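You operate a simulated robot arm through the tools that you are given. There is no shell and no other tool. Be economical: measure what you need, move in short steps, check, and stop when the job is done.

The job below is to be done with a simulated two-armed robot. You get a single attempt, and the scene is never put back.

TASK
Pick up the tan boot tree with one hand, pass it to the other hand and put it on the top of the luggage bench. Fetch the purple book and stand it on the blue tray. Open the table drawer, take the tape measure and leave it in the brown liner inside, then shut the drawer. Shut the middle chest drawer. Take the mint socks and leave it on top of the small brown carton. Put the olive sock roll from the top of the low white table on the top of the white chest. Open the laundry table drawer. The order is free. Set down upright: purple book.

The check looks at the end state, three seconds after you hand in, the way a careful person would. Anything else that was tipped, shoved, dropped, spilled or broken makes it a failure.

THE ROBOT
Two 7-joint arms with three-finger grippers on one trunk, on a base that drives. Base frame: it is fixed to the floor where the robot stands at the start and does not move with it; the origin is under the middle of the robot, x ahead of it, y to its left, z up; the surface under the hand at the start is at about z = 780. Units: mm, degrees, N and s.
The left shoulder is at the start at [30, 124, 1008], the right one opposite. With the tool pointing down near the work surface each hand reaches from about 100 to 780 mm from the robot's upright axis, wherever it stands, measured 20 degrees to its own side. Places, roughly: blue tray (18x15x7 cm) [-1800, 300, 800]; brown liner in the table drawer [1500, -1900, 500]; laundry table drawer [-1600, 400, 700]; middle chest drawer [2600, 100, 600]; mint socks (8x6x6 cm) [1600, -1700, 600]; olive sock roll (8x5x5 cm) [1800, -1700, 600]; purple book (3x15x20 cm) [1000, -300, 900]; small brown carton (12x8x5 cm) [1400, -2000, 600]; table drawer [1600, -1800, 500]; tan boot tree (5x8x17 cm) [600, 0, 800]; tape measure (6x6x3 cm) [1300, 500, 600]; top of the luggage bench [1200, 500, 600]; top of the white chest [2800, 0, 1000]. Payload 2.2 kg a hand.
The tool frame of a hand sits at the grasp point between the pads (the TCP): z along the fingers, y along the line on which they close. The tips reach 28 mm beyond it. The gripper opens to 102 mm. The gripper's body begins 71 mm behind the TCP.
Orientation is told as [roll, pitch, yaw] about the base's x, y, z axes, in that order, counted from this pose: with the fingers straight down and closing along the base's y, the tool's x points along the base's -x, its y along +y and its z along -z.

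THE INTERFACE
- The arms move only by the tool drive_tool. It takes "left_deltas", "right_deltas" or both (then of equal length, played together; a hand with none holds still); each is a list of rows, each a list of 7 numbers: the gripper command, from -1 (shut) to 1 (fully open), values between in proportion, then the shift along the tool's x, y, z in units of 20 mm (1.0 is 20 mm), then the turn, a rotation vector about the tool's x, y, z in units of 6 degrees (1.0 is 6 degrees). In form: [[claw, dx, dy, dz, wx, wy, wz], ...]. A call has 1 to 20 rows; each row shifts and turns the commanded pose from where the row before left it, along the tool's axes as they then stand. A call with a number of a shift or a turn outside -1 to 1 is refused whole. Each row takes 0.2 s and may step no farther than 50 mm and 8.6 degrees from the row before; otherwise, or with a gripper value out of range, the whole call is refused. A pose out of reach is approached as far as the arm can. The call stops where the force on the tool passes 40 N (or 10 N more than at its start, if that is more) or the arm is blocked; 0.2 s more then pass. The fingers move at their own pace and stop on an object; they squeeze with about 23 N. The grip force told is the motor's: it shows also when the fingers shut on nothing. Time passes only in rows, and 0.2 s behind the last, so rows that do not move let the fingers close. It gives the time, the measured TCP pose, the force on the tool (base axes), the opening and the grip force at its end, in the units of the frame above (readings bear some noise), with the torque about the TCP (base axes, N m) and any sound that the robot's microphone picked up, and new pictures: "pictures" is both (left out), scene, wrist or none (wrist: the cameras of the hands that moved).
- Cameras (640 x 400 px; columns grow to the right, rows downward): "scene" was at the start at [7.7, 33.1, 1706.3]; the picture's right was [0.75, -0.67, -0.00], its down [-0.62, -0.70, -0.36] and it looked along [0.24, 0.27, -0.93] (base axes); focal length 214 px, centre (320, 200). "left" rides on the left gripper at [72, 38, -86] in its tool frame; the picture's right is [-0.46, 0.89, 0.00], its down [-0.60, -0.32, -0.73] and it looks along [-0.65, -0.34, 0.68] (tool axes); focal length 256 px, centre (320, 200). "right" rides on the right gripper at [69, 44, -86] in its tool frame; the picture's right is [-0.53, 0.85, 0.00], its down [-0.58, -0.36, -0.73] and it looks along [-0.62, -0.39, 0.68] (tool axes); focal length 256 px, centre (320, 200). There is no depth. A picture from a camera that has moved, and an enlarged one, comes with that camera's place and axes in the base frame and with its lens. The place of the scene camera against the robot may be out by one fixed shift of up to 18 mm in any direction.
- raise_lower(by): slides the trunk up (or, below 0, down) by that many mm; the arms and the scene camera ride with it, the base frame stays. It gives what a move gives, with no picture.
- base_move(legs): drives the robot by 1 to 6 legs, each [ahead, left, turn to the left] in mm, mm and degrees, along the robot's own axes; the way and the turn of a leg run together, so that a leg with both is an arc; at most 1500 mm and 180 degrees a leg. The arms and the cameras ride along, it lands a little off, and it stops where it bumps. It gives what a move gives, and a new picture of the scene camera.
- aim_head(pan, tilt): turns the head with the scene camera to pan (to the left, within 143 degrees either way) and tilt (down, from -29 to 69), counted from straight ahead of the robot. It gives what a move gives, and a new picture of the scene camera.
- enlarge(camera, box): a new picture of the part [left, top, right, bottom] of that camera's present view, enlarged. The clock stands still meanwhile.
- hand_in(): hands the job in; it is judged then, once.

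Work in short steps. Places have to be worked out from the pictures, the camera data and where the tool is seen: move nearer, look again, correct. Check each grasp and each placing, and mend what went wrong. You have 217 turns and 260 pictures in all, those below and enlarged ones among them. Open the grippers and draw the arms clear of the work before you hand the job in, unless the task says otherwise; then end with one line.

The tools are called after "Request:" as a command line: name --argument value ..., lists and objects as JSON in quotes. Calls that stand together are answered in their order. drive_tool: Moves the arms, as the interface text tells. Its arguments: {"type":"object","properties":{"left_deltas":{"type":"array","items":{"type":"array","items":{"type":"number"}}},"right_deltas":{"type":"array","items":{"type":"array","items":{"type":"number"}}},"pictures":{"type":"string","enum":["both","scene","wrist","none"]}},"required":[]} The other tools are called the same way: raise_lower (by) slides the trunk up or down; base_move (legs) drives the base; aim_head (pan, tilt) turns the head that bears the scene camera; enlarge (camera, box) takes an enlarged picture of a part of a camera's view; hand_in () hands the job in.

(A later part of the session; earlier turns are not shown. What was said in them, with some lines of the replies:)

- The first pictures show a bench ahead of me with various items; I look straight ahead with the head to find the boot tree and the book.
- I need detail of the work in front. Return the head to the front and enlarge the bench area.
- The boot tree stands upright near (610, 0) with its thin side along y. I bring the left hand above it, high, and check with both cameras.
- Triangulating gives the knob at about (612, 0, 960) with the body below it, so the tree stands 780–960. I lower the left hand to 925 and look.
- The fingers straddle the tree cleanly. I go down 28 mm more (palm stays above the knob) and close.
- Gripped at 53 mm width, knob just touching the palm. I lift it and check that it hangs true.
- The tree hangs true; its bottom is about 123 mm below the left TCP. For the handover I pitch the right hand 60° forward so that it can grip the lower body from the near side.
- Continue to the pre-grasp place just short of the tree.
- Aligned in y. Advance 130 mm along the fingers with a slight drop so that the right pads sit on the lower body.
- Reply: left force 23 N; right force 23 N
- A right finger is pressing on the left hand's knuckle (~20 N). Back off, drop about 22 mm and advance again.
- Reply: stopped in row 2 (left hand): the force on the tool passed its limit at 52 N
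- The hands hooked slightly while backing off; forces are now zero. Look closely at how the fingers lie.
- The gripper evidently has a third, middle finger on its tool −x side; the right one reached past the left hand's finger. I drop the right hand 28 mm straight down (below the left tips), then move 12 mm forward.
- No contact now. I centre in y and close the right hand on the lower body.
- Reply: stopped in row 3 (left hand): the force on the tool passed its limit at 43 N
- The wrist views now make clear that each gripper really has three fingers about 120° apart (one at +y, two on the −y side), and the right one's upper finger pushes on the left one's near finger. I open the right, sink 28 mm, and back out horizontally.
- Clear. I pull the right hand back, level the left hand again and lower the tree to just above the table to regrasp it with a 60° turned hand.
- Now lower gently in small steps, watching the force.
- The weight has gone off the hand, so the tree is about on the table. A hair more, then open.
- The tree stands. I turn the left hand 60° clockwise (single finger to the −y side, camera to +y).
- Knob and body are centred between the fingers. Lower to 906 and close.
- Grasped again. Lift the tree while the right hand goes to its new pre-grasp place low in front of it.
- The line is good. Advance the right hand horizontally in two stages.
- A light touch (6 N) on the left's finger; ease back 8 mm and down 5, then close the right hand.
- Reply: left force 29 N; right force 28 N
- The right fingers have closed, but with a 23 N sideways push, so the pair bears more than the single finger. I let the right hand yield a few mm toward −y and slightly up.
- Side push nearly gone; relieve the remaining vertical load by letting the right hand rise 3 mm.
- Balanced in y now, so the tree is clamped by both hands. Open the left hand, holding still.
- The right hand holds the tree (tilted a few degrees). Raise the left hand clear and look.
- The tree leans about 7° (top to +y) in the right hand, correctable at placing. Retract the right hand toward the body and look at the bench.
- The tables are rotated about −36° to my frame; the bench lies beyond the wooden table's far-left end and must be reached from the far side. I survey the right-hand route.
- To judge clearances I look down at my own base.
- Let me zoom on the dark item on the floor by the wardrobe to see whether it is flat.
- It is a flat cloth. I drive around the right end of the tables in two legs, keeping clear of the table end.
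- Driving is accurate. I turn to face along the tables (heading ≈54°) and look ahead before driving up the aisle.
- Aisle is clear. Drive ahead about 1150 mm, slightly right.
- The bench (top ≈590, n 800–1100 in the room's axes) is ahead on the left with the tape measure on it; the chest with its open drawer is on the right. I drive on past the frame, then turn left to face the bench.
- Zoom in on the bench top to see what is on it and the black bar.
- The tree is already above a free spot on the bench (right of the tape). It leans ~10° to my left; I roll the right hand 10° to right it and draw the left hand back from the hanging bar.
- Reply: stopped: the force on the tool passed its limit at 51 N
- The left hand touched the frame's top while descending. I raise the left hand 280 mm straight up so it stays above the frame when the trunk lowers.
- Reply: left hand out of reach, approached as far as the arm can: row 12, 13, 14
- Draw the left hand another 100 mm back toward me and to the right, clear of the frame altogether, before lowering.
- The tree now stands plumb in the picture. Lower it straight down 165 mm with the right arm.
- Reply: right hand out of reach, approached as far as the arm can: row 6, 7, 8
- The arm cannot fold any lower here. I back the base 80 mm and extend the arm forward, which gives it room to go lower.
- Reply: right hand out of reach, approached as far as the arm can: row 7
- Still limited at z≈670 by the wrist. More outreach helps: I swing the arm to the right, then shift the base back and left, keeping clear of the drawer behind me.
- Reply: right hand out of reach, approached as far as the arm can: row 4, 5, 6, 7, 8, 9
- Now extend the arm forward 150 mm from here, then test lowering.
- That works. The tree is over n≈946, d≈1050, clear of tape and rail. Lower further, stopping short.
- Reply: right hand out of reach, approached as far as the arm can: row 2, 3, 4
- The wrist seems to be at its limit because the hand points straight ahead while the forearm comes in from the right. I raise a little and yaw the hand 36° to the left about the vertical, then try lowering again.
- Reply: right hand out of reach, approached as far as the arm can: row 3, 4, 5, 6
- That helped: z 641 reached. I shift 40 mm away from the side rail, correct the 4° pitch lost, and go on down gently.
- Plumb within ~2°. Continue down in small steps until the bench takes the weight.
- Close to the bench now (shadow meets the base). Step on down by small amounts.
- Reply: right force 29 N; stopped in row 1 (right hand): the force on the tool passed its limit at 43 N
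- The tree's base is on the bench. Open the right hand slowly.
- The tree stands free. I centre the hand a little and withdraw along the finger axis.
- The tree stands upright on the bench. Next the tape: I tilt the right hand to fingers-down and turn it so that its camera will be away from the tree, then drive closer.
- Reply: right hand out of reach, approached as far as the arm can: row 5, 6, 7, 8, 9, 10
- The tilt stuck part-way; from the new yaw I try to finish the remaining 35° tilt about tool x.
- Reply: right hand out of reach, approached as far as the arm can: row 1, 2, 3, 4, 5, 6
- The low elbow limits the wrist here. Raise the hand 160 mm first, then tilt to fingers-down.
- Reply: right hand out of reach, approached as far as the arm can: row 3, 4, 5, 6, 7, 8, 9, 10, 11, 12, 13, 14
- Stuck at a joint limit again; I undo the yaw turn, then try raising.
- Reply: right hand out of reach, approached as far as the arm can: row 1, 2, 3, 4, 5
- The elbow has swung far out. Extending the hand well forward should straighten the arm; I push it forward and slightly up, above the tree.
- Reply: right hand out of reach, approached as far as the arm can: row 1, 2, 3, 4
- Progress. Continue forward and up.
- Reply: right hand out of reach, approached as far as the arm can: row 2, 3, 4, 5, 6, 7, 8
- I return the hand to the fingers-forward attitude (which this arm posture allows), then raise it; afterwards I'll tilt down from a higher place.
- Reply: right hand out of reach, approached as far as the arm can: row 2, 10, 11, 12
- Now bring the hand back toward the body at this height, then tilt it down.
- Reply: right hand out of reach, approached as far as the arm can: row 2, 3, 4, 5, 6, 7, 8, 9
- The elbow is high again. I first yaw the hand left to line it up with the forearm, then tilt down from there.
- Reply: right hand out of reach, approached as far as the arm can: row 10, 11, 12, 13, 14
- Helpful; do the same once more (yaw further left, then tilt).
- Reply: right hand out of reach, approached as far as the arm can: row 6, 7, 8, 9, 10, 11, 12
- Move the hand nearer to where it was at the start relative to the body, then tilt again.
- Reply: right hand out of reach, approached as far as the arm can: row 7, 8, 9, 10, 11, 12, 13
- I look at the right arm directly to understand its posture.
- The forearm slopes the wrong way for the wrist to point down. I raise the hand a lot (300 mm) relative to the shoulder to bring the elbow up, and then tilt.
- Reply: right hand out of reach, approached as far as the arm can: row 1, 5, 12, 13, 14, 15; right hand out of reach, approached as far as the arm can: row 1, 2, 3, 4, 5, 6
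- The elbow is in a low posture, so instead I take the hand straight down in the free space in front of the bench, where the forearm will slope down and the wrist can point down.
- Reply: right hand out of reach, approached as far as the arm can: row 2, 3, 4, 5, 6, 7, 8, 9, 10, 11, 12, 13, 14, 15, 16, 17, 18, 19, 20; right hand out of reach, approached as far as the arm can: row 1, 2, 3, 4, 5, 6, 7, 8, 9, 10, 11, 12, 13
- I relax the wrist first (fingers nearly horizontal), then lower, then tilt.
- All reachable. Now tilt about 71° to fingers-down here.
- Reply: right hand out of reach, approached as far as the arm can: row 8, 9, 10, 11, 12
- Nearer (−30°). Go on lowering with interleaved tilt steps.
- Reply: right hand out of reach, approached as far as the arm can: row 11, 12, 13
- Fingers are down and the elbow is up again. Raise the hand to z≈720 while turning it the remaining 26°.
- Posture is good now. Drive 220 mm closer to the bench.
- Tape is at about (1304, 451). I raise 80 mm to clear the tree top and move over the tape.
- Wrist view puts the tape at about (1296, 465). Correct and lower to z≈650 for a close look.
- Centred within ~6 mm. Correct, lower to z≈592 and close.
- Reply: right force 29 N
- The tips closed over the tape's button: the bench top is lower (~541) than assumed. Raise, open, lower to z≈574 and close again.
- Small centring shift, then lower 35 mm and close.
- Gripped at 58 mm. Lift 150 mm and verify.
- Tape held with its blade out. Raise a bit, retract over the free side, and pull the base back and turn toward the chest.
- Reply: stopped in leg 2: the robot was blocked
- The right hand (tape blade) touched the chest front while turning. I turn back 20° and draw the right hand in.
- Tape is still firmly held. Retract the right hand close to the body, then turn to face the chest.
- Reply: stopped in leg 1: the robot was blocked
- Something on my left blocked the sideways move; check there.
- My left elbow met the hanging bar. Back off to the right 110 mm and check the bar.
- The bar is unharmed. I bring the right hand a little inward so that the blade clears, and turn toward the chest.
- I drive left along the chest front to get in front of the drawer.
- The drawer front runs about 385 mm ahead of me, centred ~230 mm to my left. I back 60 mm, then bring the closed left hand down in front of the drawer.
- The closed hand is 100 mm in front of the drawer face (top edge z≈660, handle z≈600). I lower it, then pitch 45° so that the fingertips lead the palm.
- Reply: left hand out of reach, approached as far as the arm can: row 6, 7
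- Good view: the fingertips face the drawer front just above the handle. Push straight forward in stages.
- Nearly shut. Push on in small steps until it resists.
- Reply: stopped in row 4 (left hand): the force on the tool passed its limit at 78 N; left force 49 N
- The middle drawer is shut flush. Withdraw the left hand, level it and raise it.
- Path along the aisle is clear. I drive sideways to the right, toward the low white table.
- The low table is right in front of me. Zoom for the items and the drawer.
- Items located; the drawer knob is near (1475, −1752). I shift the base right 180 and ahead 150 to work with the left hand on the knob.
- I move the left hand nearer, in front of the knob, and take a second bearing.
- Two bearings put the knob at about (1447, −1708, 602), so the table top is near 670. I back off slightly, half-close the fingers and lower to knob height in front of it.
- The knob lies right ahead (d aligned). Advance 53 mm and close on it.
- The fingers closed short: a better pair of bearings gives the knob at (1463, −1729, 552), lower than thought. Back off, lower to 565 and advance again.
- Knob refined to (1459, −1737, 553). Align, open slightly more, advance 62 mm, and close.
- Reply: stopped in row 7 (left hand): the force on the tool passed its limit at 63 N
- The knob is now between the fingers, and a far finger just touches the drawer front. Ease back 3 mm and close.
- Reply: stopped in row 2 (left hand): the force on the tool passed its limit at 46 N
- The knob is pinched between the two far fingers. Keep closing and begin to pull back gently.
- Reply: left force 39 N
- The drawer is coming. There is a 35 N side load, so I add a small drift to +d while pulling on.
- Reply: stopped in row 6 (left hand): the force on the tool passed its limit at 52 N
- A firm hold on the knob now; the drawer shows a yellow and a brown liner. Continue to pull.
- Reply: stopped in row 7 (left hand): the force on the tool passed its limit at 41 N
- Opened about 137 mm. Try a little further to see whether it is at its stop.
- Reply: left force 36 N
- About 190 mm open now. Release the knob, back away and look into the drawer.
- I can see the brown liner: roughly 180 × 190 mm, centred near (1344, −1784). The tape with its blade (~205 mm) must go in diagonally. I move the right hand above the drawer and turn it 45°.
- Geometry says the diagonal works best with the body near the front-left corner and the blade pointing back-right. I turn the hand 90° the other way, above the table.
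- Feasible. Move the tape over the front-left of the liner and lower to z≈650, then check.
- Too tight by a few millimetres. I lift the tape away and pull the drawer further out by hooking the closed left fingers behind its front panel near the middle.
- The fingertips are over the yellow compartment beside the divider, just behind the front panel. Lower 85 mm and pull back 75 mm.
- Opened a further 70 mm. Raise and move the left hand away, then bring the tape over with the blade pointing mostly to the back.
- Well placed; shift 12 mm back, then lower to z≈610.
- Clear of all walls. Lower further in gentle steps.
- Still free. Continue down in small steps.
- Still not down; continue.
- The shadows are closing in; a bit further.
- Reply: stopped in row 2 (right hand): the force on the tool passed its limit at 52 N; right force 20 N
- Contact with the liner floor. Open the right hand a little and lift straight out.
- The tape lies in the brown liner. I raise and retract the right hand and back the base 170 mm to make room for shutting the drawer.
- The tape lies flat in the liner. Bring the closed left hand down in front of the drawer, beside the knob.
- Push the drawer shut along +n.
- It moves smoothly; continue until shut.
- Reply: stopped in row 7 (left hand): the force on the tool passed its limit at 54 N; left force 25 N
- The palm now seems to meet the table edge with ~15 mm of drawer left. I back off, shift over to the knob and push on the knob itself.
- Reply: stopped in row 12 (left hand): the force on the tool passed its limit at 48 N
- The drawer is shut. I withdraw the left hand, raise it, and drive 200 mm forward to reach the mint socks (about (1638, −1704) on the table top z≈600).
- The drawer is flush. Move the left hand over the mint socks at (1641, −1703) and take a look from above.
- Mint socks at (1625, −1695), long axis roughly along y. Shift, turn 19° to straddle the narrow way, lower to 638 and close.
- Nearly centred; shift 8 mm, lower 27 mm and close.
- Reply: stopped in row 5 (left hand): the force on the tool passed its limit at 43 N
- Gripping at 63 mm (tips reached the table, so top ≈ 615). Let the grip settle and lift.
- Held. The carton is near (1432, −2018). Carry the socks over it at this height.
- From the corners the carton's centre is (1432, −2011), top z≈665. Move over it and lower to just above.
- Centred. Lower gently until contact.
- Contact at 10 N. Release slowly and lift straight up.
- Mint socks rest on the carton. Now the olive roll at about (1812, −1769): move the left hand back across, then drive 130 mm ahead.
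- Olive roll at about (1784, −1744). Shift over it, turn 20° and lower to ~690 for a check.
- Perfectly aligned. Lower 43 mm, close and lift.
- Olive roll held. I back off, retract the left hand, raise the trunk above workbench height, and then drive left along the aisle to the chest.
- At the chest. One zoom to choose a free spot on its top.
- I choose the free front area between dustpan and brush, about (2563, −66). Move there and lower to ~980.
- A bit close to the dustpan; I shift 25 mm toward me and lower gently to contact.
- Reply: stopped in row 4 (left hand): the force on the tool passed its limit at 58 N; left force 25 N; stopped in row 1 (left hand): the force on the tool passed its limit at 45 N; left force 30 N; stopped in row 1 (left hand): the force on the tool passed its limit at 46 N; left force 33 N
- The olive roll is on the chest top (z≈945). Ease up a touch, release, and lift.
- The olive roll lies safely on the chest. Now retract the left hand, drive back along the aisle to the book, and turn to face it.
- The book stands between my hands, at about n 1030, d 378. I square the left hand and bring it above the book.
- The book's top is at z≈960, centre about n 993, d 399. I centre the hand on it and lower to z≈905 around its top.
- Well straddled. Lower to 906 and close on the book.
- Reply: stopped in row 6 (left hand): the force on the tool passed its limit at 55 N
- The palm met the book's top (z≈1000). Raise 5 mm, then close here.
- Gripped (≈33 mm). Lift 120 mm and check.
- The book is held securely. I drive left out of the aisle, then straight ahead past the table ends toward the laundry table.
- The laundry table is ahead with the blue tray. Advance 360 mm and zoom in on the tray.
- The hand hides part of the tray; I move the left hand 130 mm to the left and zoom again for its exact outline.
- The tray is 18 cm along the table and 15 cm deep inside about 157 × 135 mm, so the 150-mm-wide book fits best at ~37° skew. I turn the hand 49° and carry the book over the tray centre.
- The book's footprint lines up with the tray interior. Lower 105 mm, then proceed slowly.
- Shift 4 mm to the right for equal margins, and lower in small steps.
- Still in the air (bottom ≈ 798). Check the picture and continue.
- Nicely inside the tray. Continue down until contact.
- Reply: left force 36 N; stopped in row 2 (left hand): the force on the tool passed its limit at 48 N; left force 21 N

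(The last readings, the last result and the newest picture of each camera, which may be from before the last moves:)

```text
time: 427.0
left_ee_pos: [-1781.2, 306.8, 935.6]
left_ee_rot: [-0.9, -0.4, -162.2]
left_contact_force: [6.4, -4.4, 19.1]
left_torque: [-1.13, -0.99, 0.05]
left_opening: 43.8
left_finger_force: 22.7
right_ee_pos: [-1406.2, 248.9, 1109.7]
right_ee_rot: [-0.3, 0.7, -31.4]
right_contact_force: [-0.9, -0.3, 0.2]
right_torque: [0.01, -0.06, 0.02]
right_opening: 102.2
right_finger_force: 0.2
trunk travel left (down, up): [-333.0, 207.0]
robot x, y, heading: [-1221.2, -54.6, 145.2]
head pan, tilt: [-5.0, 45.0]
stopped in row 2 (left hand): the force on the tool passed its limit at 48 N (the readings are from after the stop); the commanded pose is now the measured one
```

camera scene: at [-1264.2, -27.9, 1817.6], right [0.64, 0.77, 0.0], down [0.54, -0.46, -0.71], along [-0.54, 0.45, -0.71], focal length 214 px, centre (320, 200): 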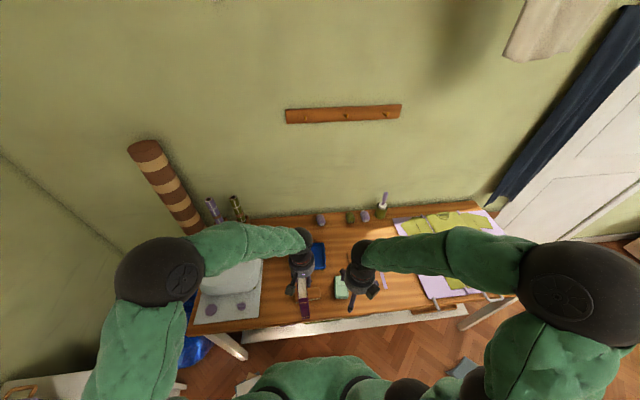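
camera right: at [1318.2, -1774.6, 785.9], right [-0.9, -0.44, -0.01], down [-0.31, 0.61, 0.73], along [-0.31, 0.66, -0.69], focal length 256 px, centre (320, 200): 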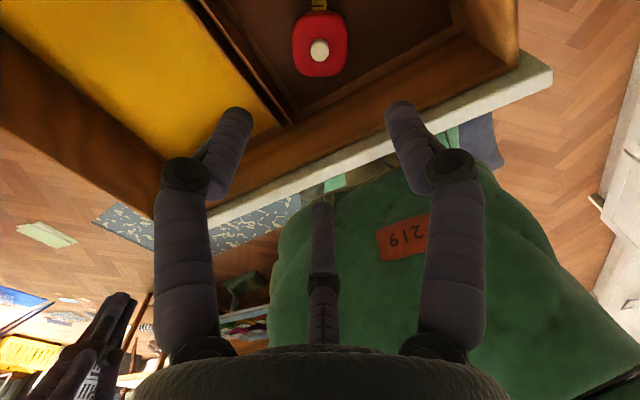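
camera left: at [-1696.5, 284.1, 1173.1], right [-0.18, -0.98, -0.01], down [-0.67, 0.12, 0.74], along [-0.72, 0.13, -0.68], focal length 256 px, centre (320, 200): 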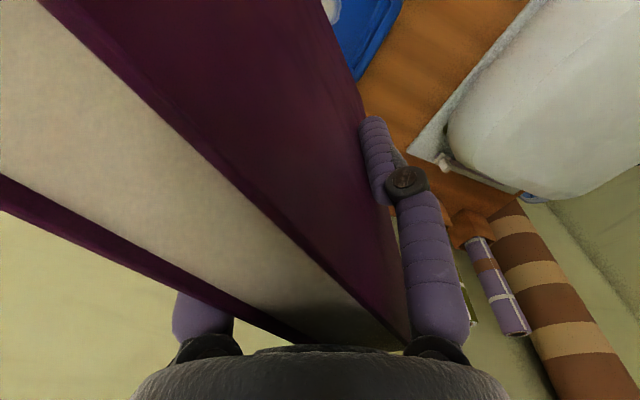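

The book is standing on the tray floor. Relieve the push, open slowly and check that it stays upright before leaving.

Request:
drive_tool --left_deltas '[[-1, 0, 0, -0.1, 0, 0, 0], [-0.05, 0, 0, 0, 0, 0, 0], [0.05, 0, 0, 0, 0, 0, 0], [0.2, 0, 0, 0, 0, 0, 0], [0.5, 0, 0, 0, 0, 0, 0], [1, 0, 0, 0, 0, 0, 0], [1, 0, 0, 0, 0, 0, 0]]' --pictures "none"

Request:
enlarge --camera "scene" --box '[254, 210, 382, 290]'

```text
time: 428.6
left_ee_pos: [-1780.7, 307.4, 936.0]
left_ee_rot: [-1.0, -0.4, -162.4]
left_contact_force: [-1.5, -0.8, 11.5]
left_torque: [-0.16, -0.35, -0.03]
left_opening: 101.8
left_finger_force: 0.1
right_ee_pos: [-1407.4, 249.1, 1110.9]
right_ee_rot: [-0.2, 0.7, -31.5]
right_contact_force: [0.3, -0.2, 0.1]
right_torque: [0.0, -0.02, 0.0]
right_opening: 102.0
right_finger_force: 0.0
trunk travel left (down, up): [-333.0, 207.0]
robot x, y, heading: [-1227.8, -55.6, 144.7]
head pan, tilt: [-5.0, 45.0]
```

```text
5.00 times, centred on (318, 250) of scene
camera zoom: at [-1262.4, -29.4, 1817.7], right [0.64, 0.77, 0.0], down [0.54, -0.45, -0.71], along [-0.54, 0.45, -0.71], focal length 1072 px, centre (330, -50)
```

zoom: 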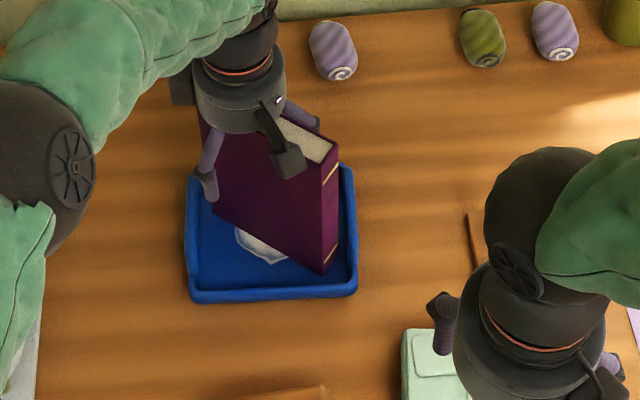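

The book stands with the fingers open. Lift the hand straight up and away.

Request:
drive_tool --left_deltas '[[1, 0, 0, -0.2, 0, 0, 0], [1, 0, 0, -0.4, 0, 0, 0], [1, 0, 0, -0.8, 0, 0, 0], [1, 0, 0, -1, 0, 0, 0], [1, 0, 0, -1, 0, 0, 0], [1, 0, 0, -1, 0, 0, 0], [1, 0, 0, -1, 0, 0, 0], [1, 0, 0, -1, 0, 0, 0], [1, 0, 0, -1, 0, 0, 0], [1, 0, 0, -1, 0, 0, 0], [1, 0.3, 0.95, 0, 0, 0, 0], [1, 0.3, 0.95, 0, 0, 0, 0], [1, 0.3, 0.95, 0, 0, 0, 0], [1, 0.3, 0.95, 0, 0, 0, 0], [1, 0.3, 0.95, 0, 0, 0, 0], [1, 0.3, 0.95, 0, 0, 0, 0], [1, 0.3, 0.95, 0, 0, 0, 0], [1, 0.3, 0.95, 0, 0, 0, 0]]' --pictures "scene"

```text
time: 432.4
left_ee_pos: [-1686.5, 175.2, 1100.4]
left_ee_rot: [-0.9, -0.5, -162.4]
left_contact_force: [0.3, -0.3, 0.0]
left_torque: [0.0, 0.02, -0.01]
left_opening: 102.2
left_finger_force: 0.2
right_ee_pos: [-1406.9, 249.3, 1109.4]
right_ee_rot: [-0.3, 0.7, -31.5]
right_contact_force: [-1.0, -0.3, 0.4]
right_torque: [-0.02, 0.01, 0.02]
right_opening: 102.1
right_finger_force: 0.1
trunk travel left (down, up): [-333.0, 207.0]
robot x, y, heading: [-1225.8, -57.0, 145.2]
head pan, tilt: [-5.0, 45.0]
camera scene: at [-1262.5, -29.6, 1817.7], right [0.64, 0.77, 0.0], down [0.54, -0.45, -0.71], along [-0.54, 0.46, -0.71], focal length 214 px, centre (320, 200)
```

scene: 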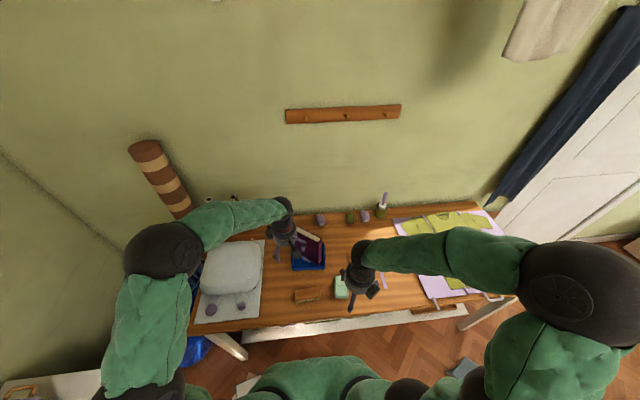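

The book stands upright on the tray. I retract the left hand and back the base to look at the table's front for the drawer.

Request:
drive_tool --left_deltas '[[1, 0.6, 0.8, 0, 0, 0, 0.9], [1, 0.7, 0.72, 0, 0, 0, 0.9], [1, 0.77, 0.65, 0, 0, 0, 0.9], [1, 0.82, 0.58, 0, 0, 0, 0.9], [1, 0.87, 0.5, 0, 0, 0, 0.9], [1, 0.9, 0.42, 0, 0, 0, 0.9], [1, 0.95, 0.3, 0, 0, 0, 0.9], [1, 0.98, 0.2, 0, 0, 0, 0.9], [1, 1, 0.1, 0, 0, 0, 0], [1, 1, 0.1, 0, 0, 0, 0]]' --pictures "none"

Request:
base_move --legs '[[-300, 0, 0]]'

Request:
raise_lower --by -250

Request:
aim_head --pan -10 --tilt 35

```text
time: 434.6
left_ee_pos: [-1518.5, 65.9, 1097.4]
left_ee_rot: [-0.4, -1.0, 154.4]
left_contact_force: [-0.2, 0.7, -0.7]
left_torque: [-0.02, 0.05, -0.03]
left_opening: 102.1
left_finger_force: 0.0
right_ee_pos: [-1406.4, 249.0, 1109.3]
right_ee_rot: [-0.3, 0.6, -31.4]
right_contact_force: [0.3, -0.9, 0.5]
right_torque: [-0.01, 0.02, -0.01]
right_opening: 102.0
right_finger_force: 0.0
trunk travel left (down, up): [-333.0, 207.0]
robot x, y, heading: [-1226.1, -55.3, 145.0]
head pan, tilt: [-5.0, 45.0]
```

```text
time: 436.7
left_ee_pos: [-1270.5, -111.6, 1099.2]
left_ee_rot: [-0.4, -1.0, 154.9]
left_contact_force: [0.4, -0.1, 0.1]
left_torque: [-0.01, 0.04, -0.01]
left_opening: 102.1
left_finger_force: 0.0
right_ee_pos: [-1159.1, 71.5, 1110.4]
right_ee_rot: [-0.3, 0.7, -30.8]
right_contact_force: [0.2, -0.2, -0.3]
right_torque: [0.03, 0.03, -0.01]
right_opening: 102.0
right_finger_force: 0.1
trunk travel left (down, up): [-333.0, 207.0]
robot x, y, heading: [-972.1, -229.3, 145.4]
head pan, tilt: [-5.0, 45.0]
camera scene: at [-1011.2, -203.8, 1817.7], right [0.63, 0.77, 0.0], down [0.55, -0.45, -0.71], along [-0.55, 0.45, -0.71], focal length 214 px, centre (320, 200)
```

scene: 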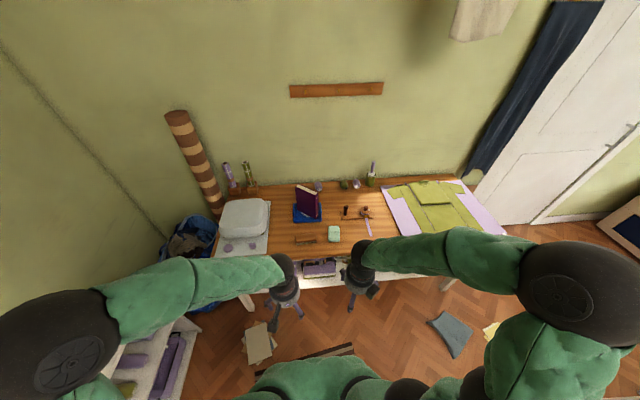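

```text
time: 439.3
left_ee_pos: [-1269.6, -111.5, 848.7]
left_ee_rot: [-0.4, -1.0, 155.1]
left_contact_force: [0.2, 0.6, -0.2]
left_torque: [-0.03, 0.02, 0.02]
left_opening: 102.1
left_finger_force: 0.1
right_ee_pos: [-1159.7, 72.5, 858.9]
right_ee_rot: [-0.3, 0.7, -31.0]
right_contact_force: [0.5, 0.6, 0.2]
right_torque: [0.0, 0.03, -0.03]
right_opening: 102.3
right_finger_force: 0.1
trunk travel left (down, up): [-83.0, 457.0]
robot x, y, heading: [-973.4, -226.9, 145.5]
head pan, tilt: [-5.0, 45.0]
```

```text
time: 440.0
left_ee_pos: [-1270.1, -111.2, 848.6]
left_ee_rot: [-0.3, -0.9, 155.1]
left_contact_force: [0.1, -0.3, 0.3]
left_torque: [-0.01, -0.03, 0.0]
left_opening: 101.9
left_finger_force: 0.0
right_ee_pos: [-1159.9, 73.4, 858.4]
right_ee_rot: [-0.4, 0.7, -30.7]
right_contact_force: [0.2, 0.1, -0.1]
right_torque: [0.0, 0.0, 0.02]
right_opening: 102.2
right_finger_force: 0.1
trunk travel left (down, up): [-83.0, 457.0]
robot x, y, heading: [-974.9, -229.8, 145.5]
head pan, tilt: [-10.0, 35.0]
camera scene: at [-1012.3, -193.1, 1582.4], right [0.7, 0.71, 0.0], down [0.41, -0.4, -0.82], along [-0.59, 0.57, -0.57], focal length 214 px, centre (320, 200)
```

scene: 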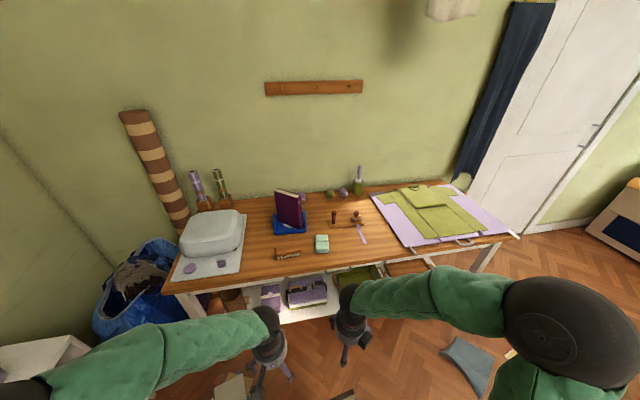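

Zoom on the table's front apron to find the drawer and its handle.

Request:
enlarge --camera "scene" --box '[280, 225, 472, 345]'

```text
3.33 times, centred on (376, 285) of scene
camera zoom: at [-1012.3, -193.1, 1582.4], right [0.7, 0.71, 0.0], down [0.41, -0.4, -0.82], along [-0.59, 0.57, -0.57], focal length 715 px, centre (133, -83)
```

zoom: 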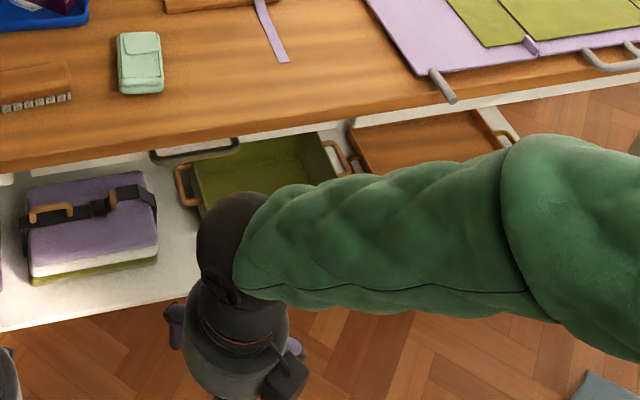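

The dark bail handle is under the table edge at about (−1404, 305), z≈735, ~120 mm wide. I lower the trunk so the handle is at shoulder level, shift right, and bring the left hand to a fingers-forward attitude.

Request:
raise_lower --by -78

Request:
base_move --legs '[[0, -260, 0]]'

Request:
drive_tool --left_deltas '[[1, -1, 0, 0, 0, -1, 0], [1, -0.995, 0, 0.105, 0, -1, 0], [1, -0.978, 0, 0.208, 0, -1, 0], [1, -0.951, 0, 0.309, 0, -1, 0], [1, -0.914, 0, 0.407, 0, -1, 0], [1, -0.866, 0, 0.5, 0, -1, 0], [1, -0.809, 0, 0.588, 0, -1, 0], [1, -0.743, 0, 0.669, 0, -1, 0], [1, -0.669, 0, 0.743, 0, -1, 0], [1, -0.588, 0, 0.809, 0, -1, 0], [1, 0, 0, 0, 0, -1, 0], [1, 0, 0, 0, 0, -1, 0], [1, 0, 0, 0, 0, -1, 0]]' --pictures "wrist"

```text
time: 441.1
left_ee_pos: [-1270.8, -111.3, 770.0]
left_ee_rot: [-0.4, -0.9, 155.1]
left_contact_force: [0.7, -0.7, 0.0]
left_torque: [0.0, -0.02, 0.0]
left_opening: 102.1
left_finger_force: 0.1
right_ee_pos: [-1159.7, 73.7, 781.0]
right_ee_rot: [-0.3, 0.7, -30.9]
right_contact_force: [0.1, 0.0, 0.2]
right_torque: [-0.01, 0.03, -0.01]
right_opening: 101.7
right_finger_force: 0.1
trunk travel left (down, up): [-5.0, 535.0]
robot x, y, heading: [-971.8, -227.4, 145.7]
head pan, tilt: [-10.0, 35.0]
```

```text
time: 443.0
left_ee_pos: [-1124.5, 102.0, 770.4]
left_ee_rot: [-0.5, -1.0, 155.3]
left_contact_force: [0.2, -0.8, 0.6]
left_torque: [0.02, 0.02, -0.02]
left_opening: 101.8
left_finger_force: 0.0
right_ee_pos: [-1013.1, 286.9, 782.5]
right_ee_rot: [-0.4, 0.7, -30.6]
right_contact_force: [-0.4, 1.0, 0.5]
right_torque: [-0.02, 0.01, -0.02]
right_opening: 101.9
right_finger_force: 0.1
trunk travel left (down, up): [-5.0, 535.0]
robot x, y, heading: [-830.0, -10.7, 145.8]
head pan, tilt: [-10.0, 35.0]
camera scene: at [-866.0, 21.9, 1504.5], right [0.7, 0.72, 0.0], down [0.41, -0.4, -0.82], along [-0.59, 0.57, -0.57], focal length 214 px, centre (320, 200)
```

scene: 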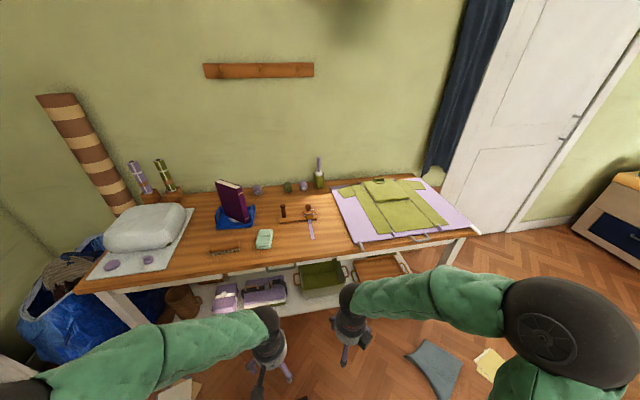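

```text
time: 445.8
left_ee_pos: [-1306.1, 184.9, 774.2]
left_ee_rot: [-2.4, -79.1, 157.7]
left_contact_force: [0.9, -1.2, -0.3]
left_torque: [0.01, 0.01, 0.03]
left_opening: 102.3
left_finger_force: 0.1
right_ee_pos: [-1014.4, 287.1, 781.3]
right_ee_rot: [-0.3, 0.7, -30.6]
right_contact_force: [-0.1, 0.6, 1.2]
right_torque: [0.04, -0.02, 0.01]
right_opening: 101.9
right_finger_force: 0.0
trunk travel left (down, up): [-5.0, 535.0]
robot x, y, heading: [-826.4, -15.6, 146.1]
head pan, tilt: [-10.0, 35.0]
camera left: at [-1234.0, 109.2, 720.0], right [-0.45, -0.77, 0.45], down [0.68, 0.03, 0.73], along [-0.58, 0.64, 0.51], focal length 256 px, centre (320, 200)
```

left: 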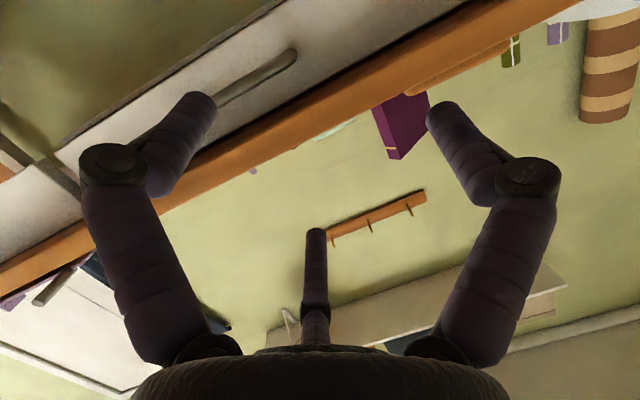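

Good: the bar is visible (n≈−1330, z≈730, d −620…−505), under the table edge. I square the hand, turn it 30° so one finger goes below and two above the bar, half-close, and move to just in front of the bar's middle.

Request:
drive_tool --left_deltas '[[1, 0, 0, 0, 0.71, 0, 0.14], [1, 0, 0, 0, 0.71, 0, 0.14], [1, 0, 0, 0, 0.71, 0, 0.14], [0, 0.37, -0.56, 0.9, 0, 0, 0], [0, 0.37, -0.56, 0.9, 0, 0, 0], [0, 0.37, -0.56, 0.9, 0, 0, 0], [0, 0.37, -0.56, 0.9, 0, 0, 0], [0, 0, 0, 0, 0, 0, 1], [0, 0, 0, 0, 0, 0, 1], [0, 0, 0, 0, 0, 0, 1], [0, 0, 0, 0, 0, 0, 1], [0, 0, 0, 0, 0, 0, 1]]' --pictures "wrist"

```text
time: 448.4
left_ee_pos: [-1337.8, 260.1, 729.7]
left_ee_rot: [68.4, -58.3, 75.4]
left_contact_force: [0.6, 1.0, -1.4]
left_torque: [-0.02, 0.01, -0.01]
left_opening: 51.1
left_finger_force: 0.0
left hand out of reach, approached as far as the arm can: row 3
right_ee_pos: [-1014.9, 287.8, 782.2]
right_ee_rot: [-0.3, 0.8, -30.7]
right_contact_force: [-0.1, -0.6, -0.1]
right_torque: [-0.03, -0.04, -0.01]
right_opening: 102.3
right_finger_force: 0.1
trunk travel left (down, up): [-5.0, 535.0]
robot x, y, heading: [-828.9, -15.4, 145.9]
head pan, tilt: [-10.0, 35.0]
camera left: at [-1296.9, 149.6, 704.5], right [-0.43, -0.36, 0.83], down [0.86, 0.13, 0.5], along [-0.29, 0.92, 0.25], focal length 256 px, centre (320, 200)
```

left: 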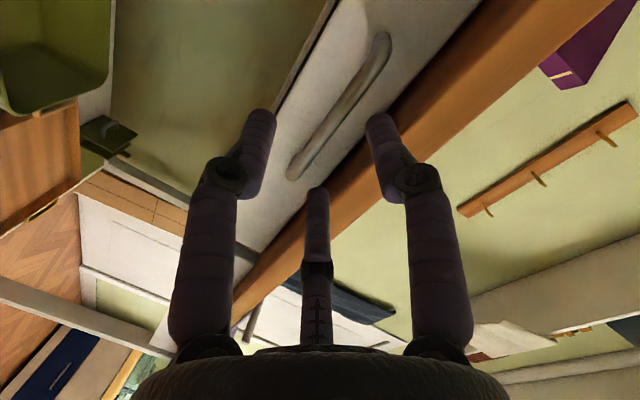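

The bar lies straight ahead, about 9 mm above the hand's axis; the fingers are oriented rightly. Advance 75 mm while rising, and close on the bar.

Request:
drive_tool --left_deltas '[[-0.14, -0.29, 0.11, 0.6, 0, 0, 0], [-0.14, -0.29, 0.11, 0.6, 0, 0, 0], [-0.14, -0.2, 0.08, 0.6, 0, 0, 0], [-0.14, -0.15, 0.07, 0.6, 0, 0, 0], [-0.14, -0.12, 0.07, 0.6, 0, 0, 0], [-0.14, -0.1, 0.05, 0.6, 0, 0, 0], [-0.14, 0, 0, 0, 0, 0, 0]]' --pictures "wrist"

```text
time: 450.0
left_ee_pos: [-1399.4, 304.0, 740.3]
left_ee_rot: [68.3, -58.6, 75.8]
left_contact_force: [0.1, 0.4, 0.3]
left_torque: [0.0, 0.01, -0.01]
left_opening: 43.7
left_finger_force: 0.0
right_ee_pos: [-1014.9, 287.4, 781.4]
right_ee_rot: [-0.2, 0.6, -30.5]
right_contact_force: [-0.7, 0.7, -0.4]
right_torque: [0.0, 0.01, 0.02]
right_opening: 102.1
right_finger_force: 0.0
trunk travel left (down, up): [-5.0, 535.0]
robot x, y, heading: [-825.6, -21.0, 146.0]
head pan, tilt: [-10.0, 35.0]
camera left: at [-1358.6, 194.6, 714.0], right [-0.43, -0.36, 0.83], down [0.85, 0.13, 0.5], along [-0.29, 0.92, 0.25], focal length 256 px, centre (320, 200)
```

left: 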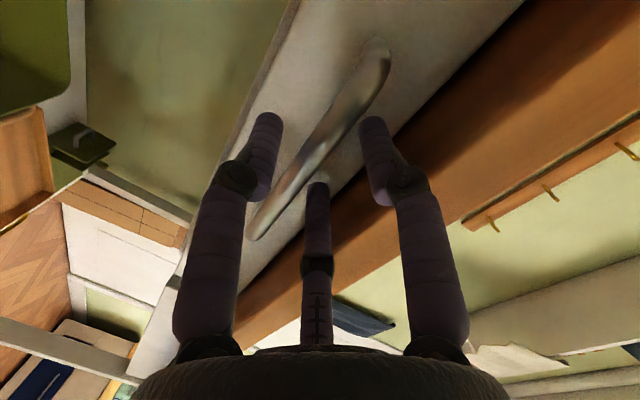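

The bar passes between the fingers. Advance 6 mm more and close, then test with a small pull.

Request:
drive_tool --left_deltas '[[-0.14, -0.05, 0.02, 0.3, 0, 0, 0], [-0.6, 0, 0, 0, 0, 0, 0], [-1, 0, 0, 0, 0, 0, 0], [-1, 0, 0, 0, 0, 0, 0], [-1, 0, 0, 0, 0, 0, 0], [-1, 0.05, 0, -0.4, 0, 0, 0], [-1, 0.05, 0, -0.4, 0, 0, 0]]' --pictures "wrist"

```text
time: 451.6
left_ee_pos: [-1389.2, 297.4, 735.0]
left_ee_rot: [66.6, -58.1, 76.6]
left_contact_force: [0.6, 0.0, -38.2]
left_torque: [-0.29, 0.18, 0.91]
left_opening: 18.7
left_finger_force: 44.1
right_ee_pos: [-1015.9, 287.9, 780.8]
right_ee_rot: [-0.4, 0.5, -30.6]
right_contact_force: [1.1, 0.2, 0.5]
right_torque: [0.01, 0.01, 0.0]
right_opening: 102.2
right_finger_force: 0.0
trunk travel left (down, up): [-5.0, 535.0]
robot x, y, heading: [-825.7, -11.9, 146.0]
head pan, tilt: [-10.0, 35.0]
camera left: at [-1348.5, 187.8, 710.1], right [-0.44, -0.35, 0.82], down [0.85, 0.13, 0.51], along [-0.29, 0.93, 0.24], focal length 256 px, centre (320, 200)
```

left: 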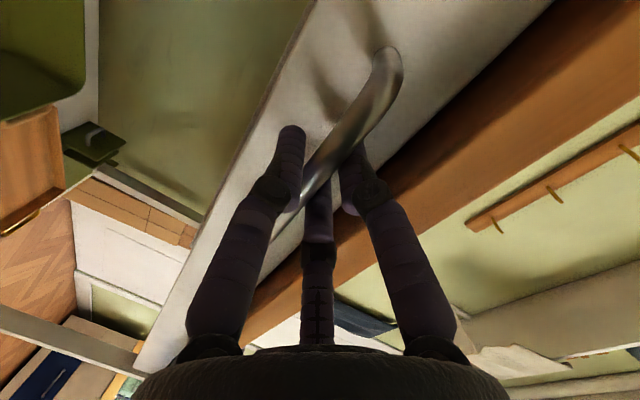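

Gripped (with a 38 N downward load). Lower 5 mm to relieve it, then pull straight out.

Request:
drive_tool --left_deltas '[[-1, 0.12, -0.07, 0.03, 0, 0, 0], [-1, 0.12, -0.07, 0.03, 0, 0, 0], [-1, 0.09, -0.03, -0.45, 0, 0, 0], [-1, 0.09, -0.03, -0.45, 0, 0, 0], [-1, 0.09, -0.03, -0.45, 0, 0, 0], [-1, 0.09, -0.03, -0.45, 0, 0, 0], [-1, 0.09, -0.03, -0.45, 0, 0, 0], [-1, 0.09, -0.03, -0.45, 0, 0, 0], [-1, 0.09, -0.03, -0.45, 0, 0, 0], [-1, 0.09, -0.03, -0.45, 0, 0, 0]]' --pictures "scene"

```text
time: 453.8
left_ee_pos: [-1328.6, 258.3, 734.9]
left_ee_rot: [67.5, -58.2, 76.1]
left_contact_force: [16.6, 22.4, -23.9]
left_torque: [0.12, -0.18, -0.89]
left_opening: 18.5
left_finger_force: 44.4
right_ee_pos: [-1014.1, 288.0, 780.2]
right_ee_rot: [-0.5, 0.7, -30.7]
right_contact_force: [-0.1, 0.0, -0.4]
right_torque: [-0.02, 0.02, 0.01]
right_opening: 101.8
right_finger_force: 0.1
trunk travel left (down, up): [-5.0, 535.0]
robot x, y, heading: [-826.5, -14.4, 145.9]
head pan, tilt: [-10.0, 35.0]
camera scene: at [-866.5, 24.6, 1504.3], right [0.7, 0.72, 0.0], down [0.41, -0.4, -0.82], along [-0.59, 0.57, -0.58], focal length 214 px, centre (320, 200)
```

scene: 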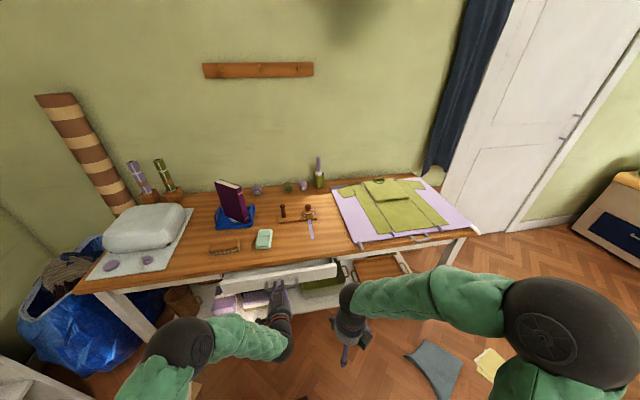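

The drawer is opening. Ease the side load and pull out another 110 mm.

Request:
drive_tool --left_deltas '[[-1, 0.03, -0.22, 0, 0, 0, 0], [-1, 0.1, -0.03, -0.5, 0, 0, 0], [-1, 0.1, -0.03, -0.5, 0, 0, 0], [-1, 0.1, -0.03, -0.5, 0, 0, 0], [-1, 0.1, -0.03, -0.5, 0, 0, 0], [-1, 0.1, -0.03, -0.5, 0, 0, 0], [-1, 0.1, -0.03, -0.5, 0, 0, 0], [-1, 0.1, -0.03, -0.5, 0, 0, 0], [-1, 0.1, -0.03, -0.5, 0, 0, 0], [-1, 0.1, -0.03, -0.5, 0, 0, 0], [-1, 0.1, -0.03, -0.5, 0, 0, 0], [-1, 0.1, -0.03, -0.5, 0, 0, 0]]' --pictures "scene"

```text
time: 456.4
left_ee_pos: [-1233.1, 194.5, 734.7]
left_ee_rot: [69.2, -58.6, 74.4]
left_contact_force: [21.8, 32.9, 21.2]
left_torque: [-0.19, 0.13, 0.54]
left_opening: 18.6
left_finger_force: 43.9
right_ee_pos: [-1012.2, 288.4, 782.1]
right_ee_rot: [-0.4, 0.7, -30.7]
right_contact_force: [0.4, -0.1, 0.0]
right_torque: [-0.01, -0.01, -0.01]
right_opening: 102.0
right_finger_force: 0.0
trunk travel left (down, up): [-5.0, 535.0]
robot x, y, heading: [-828.0, -13.0, 145.5]
head pan, tilt: [-10.0, 35.0]
camera scene: at [-863.1, 23.8, 1504.6], right [0.7, 0.72, 0.0], down [0.41, -0.4, -0.82], along [-0.59, 0.57, -0.57], focal length 214 px, centre (320, 200)
```

scene: 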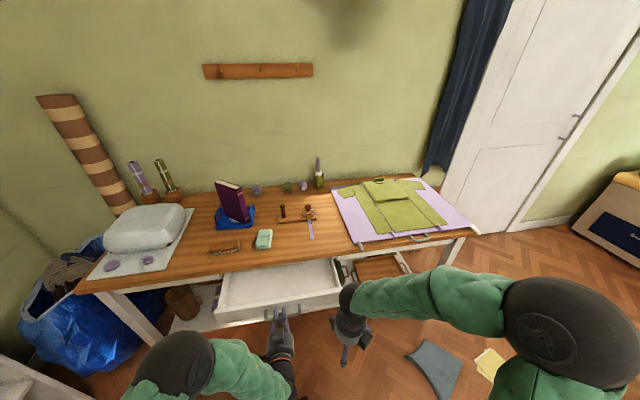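

The laundry drawer stands well open (~200 mm). Release the bar and back the hand off.

Request:
drive_tool --left_deltas '[[-0.6, 0, 0, 0, 0, 0, 0], [0, 0, 0, 0, 0, 0, 0], [0, 0, 0, 0, 0, 0, 0], [0, 0.1, -0.03, -0.5, 0, 0, 0], [0, 0.19, -0.06, -0.95, 0, 0, 0], [0, 0.19, -0.06, -0.95, 0, 0, 0], [0, 0.19, -0.06, -0.95, 0, 0, 0], [0, 0.19, -0.06, -0.95, 0, 0, 0], [0, 0.19, -0.06, -0.95, 0, 0, 0]]' --pictures "none"

Request:
base_move --legs '[[-350, 0, 0]]'

Request:
enlarge --camera "scene" --box '[150, 160, 390, 310]'

```text
time: 458.4
left_ee_pos: [-1148.4, 126.8, 731.4]
left_ee_rot: [68.5, -58.5, 75.4]
left_contact_force: [2.3, 2.3, 9.0]
left_torque: [0.04, 0.62, -0.17]
left_opening: 52.1
left_finger_force: 0.4
right_ee_pos: [-1013.7, 286.7, 780.9]
right_ee_rot: [-0.3, 0.7, -30.6]
right_contact_force: [0.2, -0.4, -0.3]
right_torque: [-0.01, 0.02, -0.01]
right_opening: 101.8
right_finger_force: 0.1
trunk travel left (down, up): [-5.0, 535.0]
robot x, y, heading: [-825.9, -13.8, 145.8]
head pan, tilt: [-10.0, 35.0]
```

```text
time: 460.7
left_ee_pos: [-856.4, -69.2, 729.7]
left_ee_rot: [68.4, -58.4, 75.3]
left_contact_force: [0.8, 0.4, -0.5]
left_torque: [-0.04, 0.02, 0.02]
left_opening: 51.0
left_finger_force: 0.0
right_ee_pos: [-719.8, 87.5, 781.5]
right_ee_rot: [-0.4, 0.7, -30.8]
right_contact_force: [0.6, 1.0, 0.2]
right_torque: [0.03, -0.04, 0.0]
right_opening: 102.1
right_finger_force: 0.1
trunk travel left (down, up): [-5.0, 535.0]
robot x, y, heading: [-536.3, -218.0, 145.8]
head pan, tilt: [-10.0, 35.0]
camera scene: at [-574.0, -177.7, 1504.5], right [0.7, 0.71, 0.0], down [0.41, -0.4, -0.82], along [-0.58, 0.57, -0.57], focal length 214 px, centre (320, 200)
```

scene: 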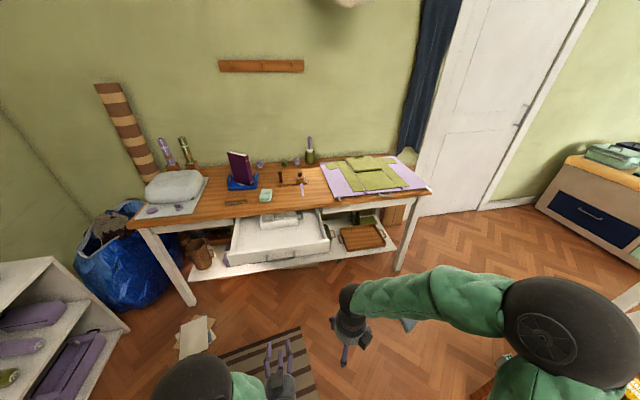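

```text
2.67 times, centred on (270, 235) of scene
camera zoom: at [-574.0, -177.7, 1504.5], right [0.7, 0.71, 0.0], down [0.41, -0.4, -0.82], along [-0.58, 0.57, -0.57], focal length 572 px, centre (453, 107)
```

zoom: 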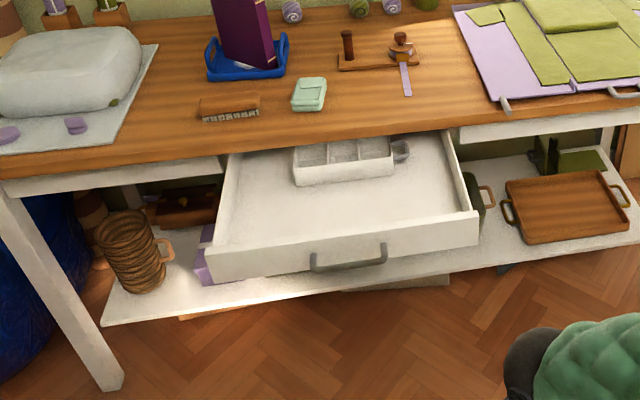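

Drawer open, book upright, all other tasks verified. I open the left gripper fully, arms clear, and hand in.

Request:
drive_tool --left_deltas '[[1, 0, 0, 0, 0, 0, 0], [1, 0, 0, 0, 0, 0, 0]]' --pictures "none"

Request:
hand_in

```text
time: 461.3
left_ee_pos: [-856.5, -69.4, 730.8]
left_ee_rot: [68.2, -58.5, 75.3]
left_contact_force: [-0.2, 0.5, -0.4]
left_torque: [-0.02, 0.02, 0.0]
left_opening: 102.2
left_finger_force: 0.1
right_ee_pos: [-721.1, 89.7, 780.7]
right_ee_rot: [-0.3, 0.6, -30.9]
right_contact_force: [0.8, 0.1, 0.8]
right_torque: [0.03, -0.01, -0.03]
right_opening: 102.0
right_finger_force: 0.1
trunk travel left (down, up): [-5.0, 535.0]
robot x, y, heading: [-534.3, -216.6, 145.5]
head pan, tilt: [-10.0, 35.0]
```

```text
The job is handed in.
```

I did every step of the task and handed the job in. At the last pictures taken of each, everything was in place: the boot tree stands on the bench, the book stands upright on the blue tray, the tape is in the brown liner, and both drawers I had to shut are shut. The mint socks are on the carton, the olive roll is on the chest, and the laundry drawer is about 200 mm open. On the way my left hand and elbow bumped the bar hanging from the bench's wooden frame, and the tape's blade touched the chest front; I saw no damage or shift from either. I also drove over the striped rug and past loose papers and cloths on the floor, and did not check whether any of those moved.
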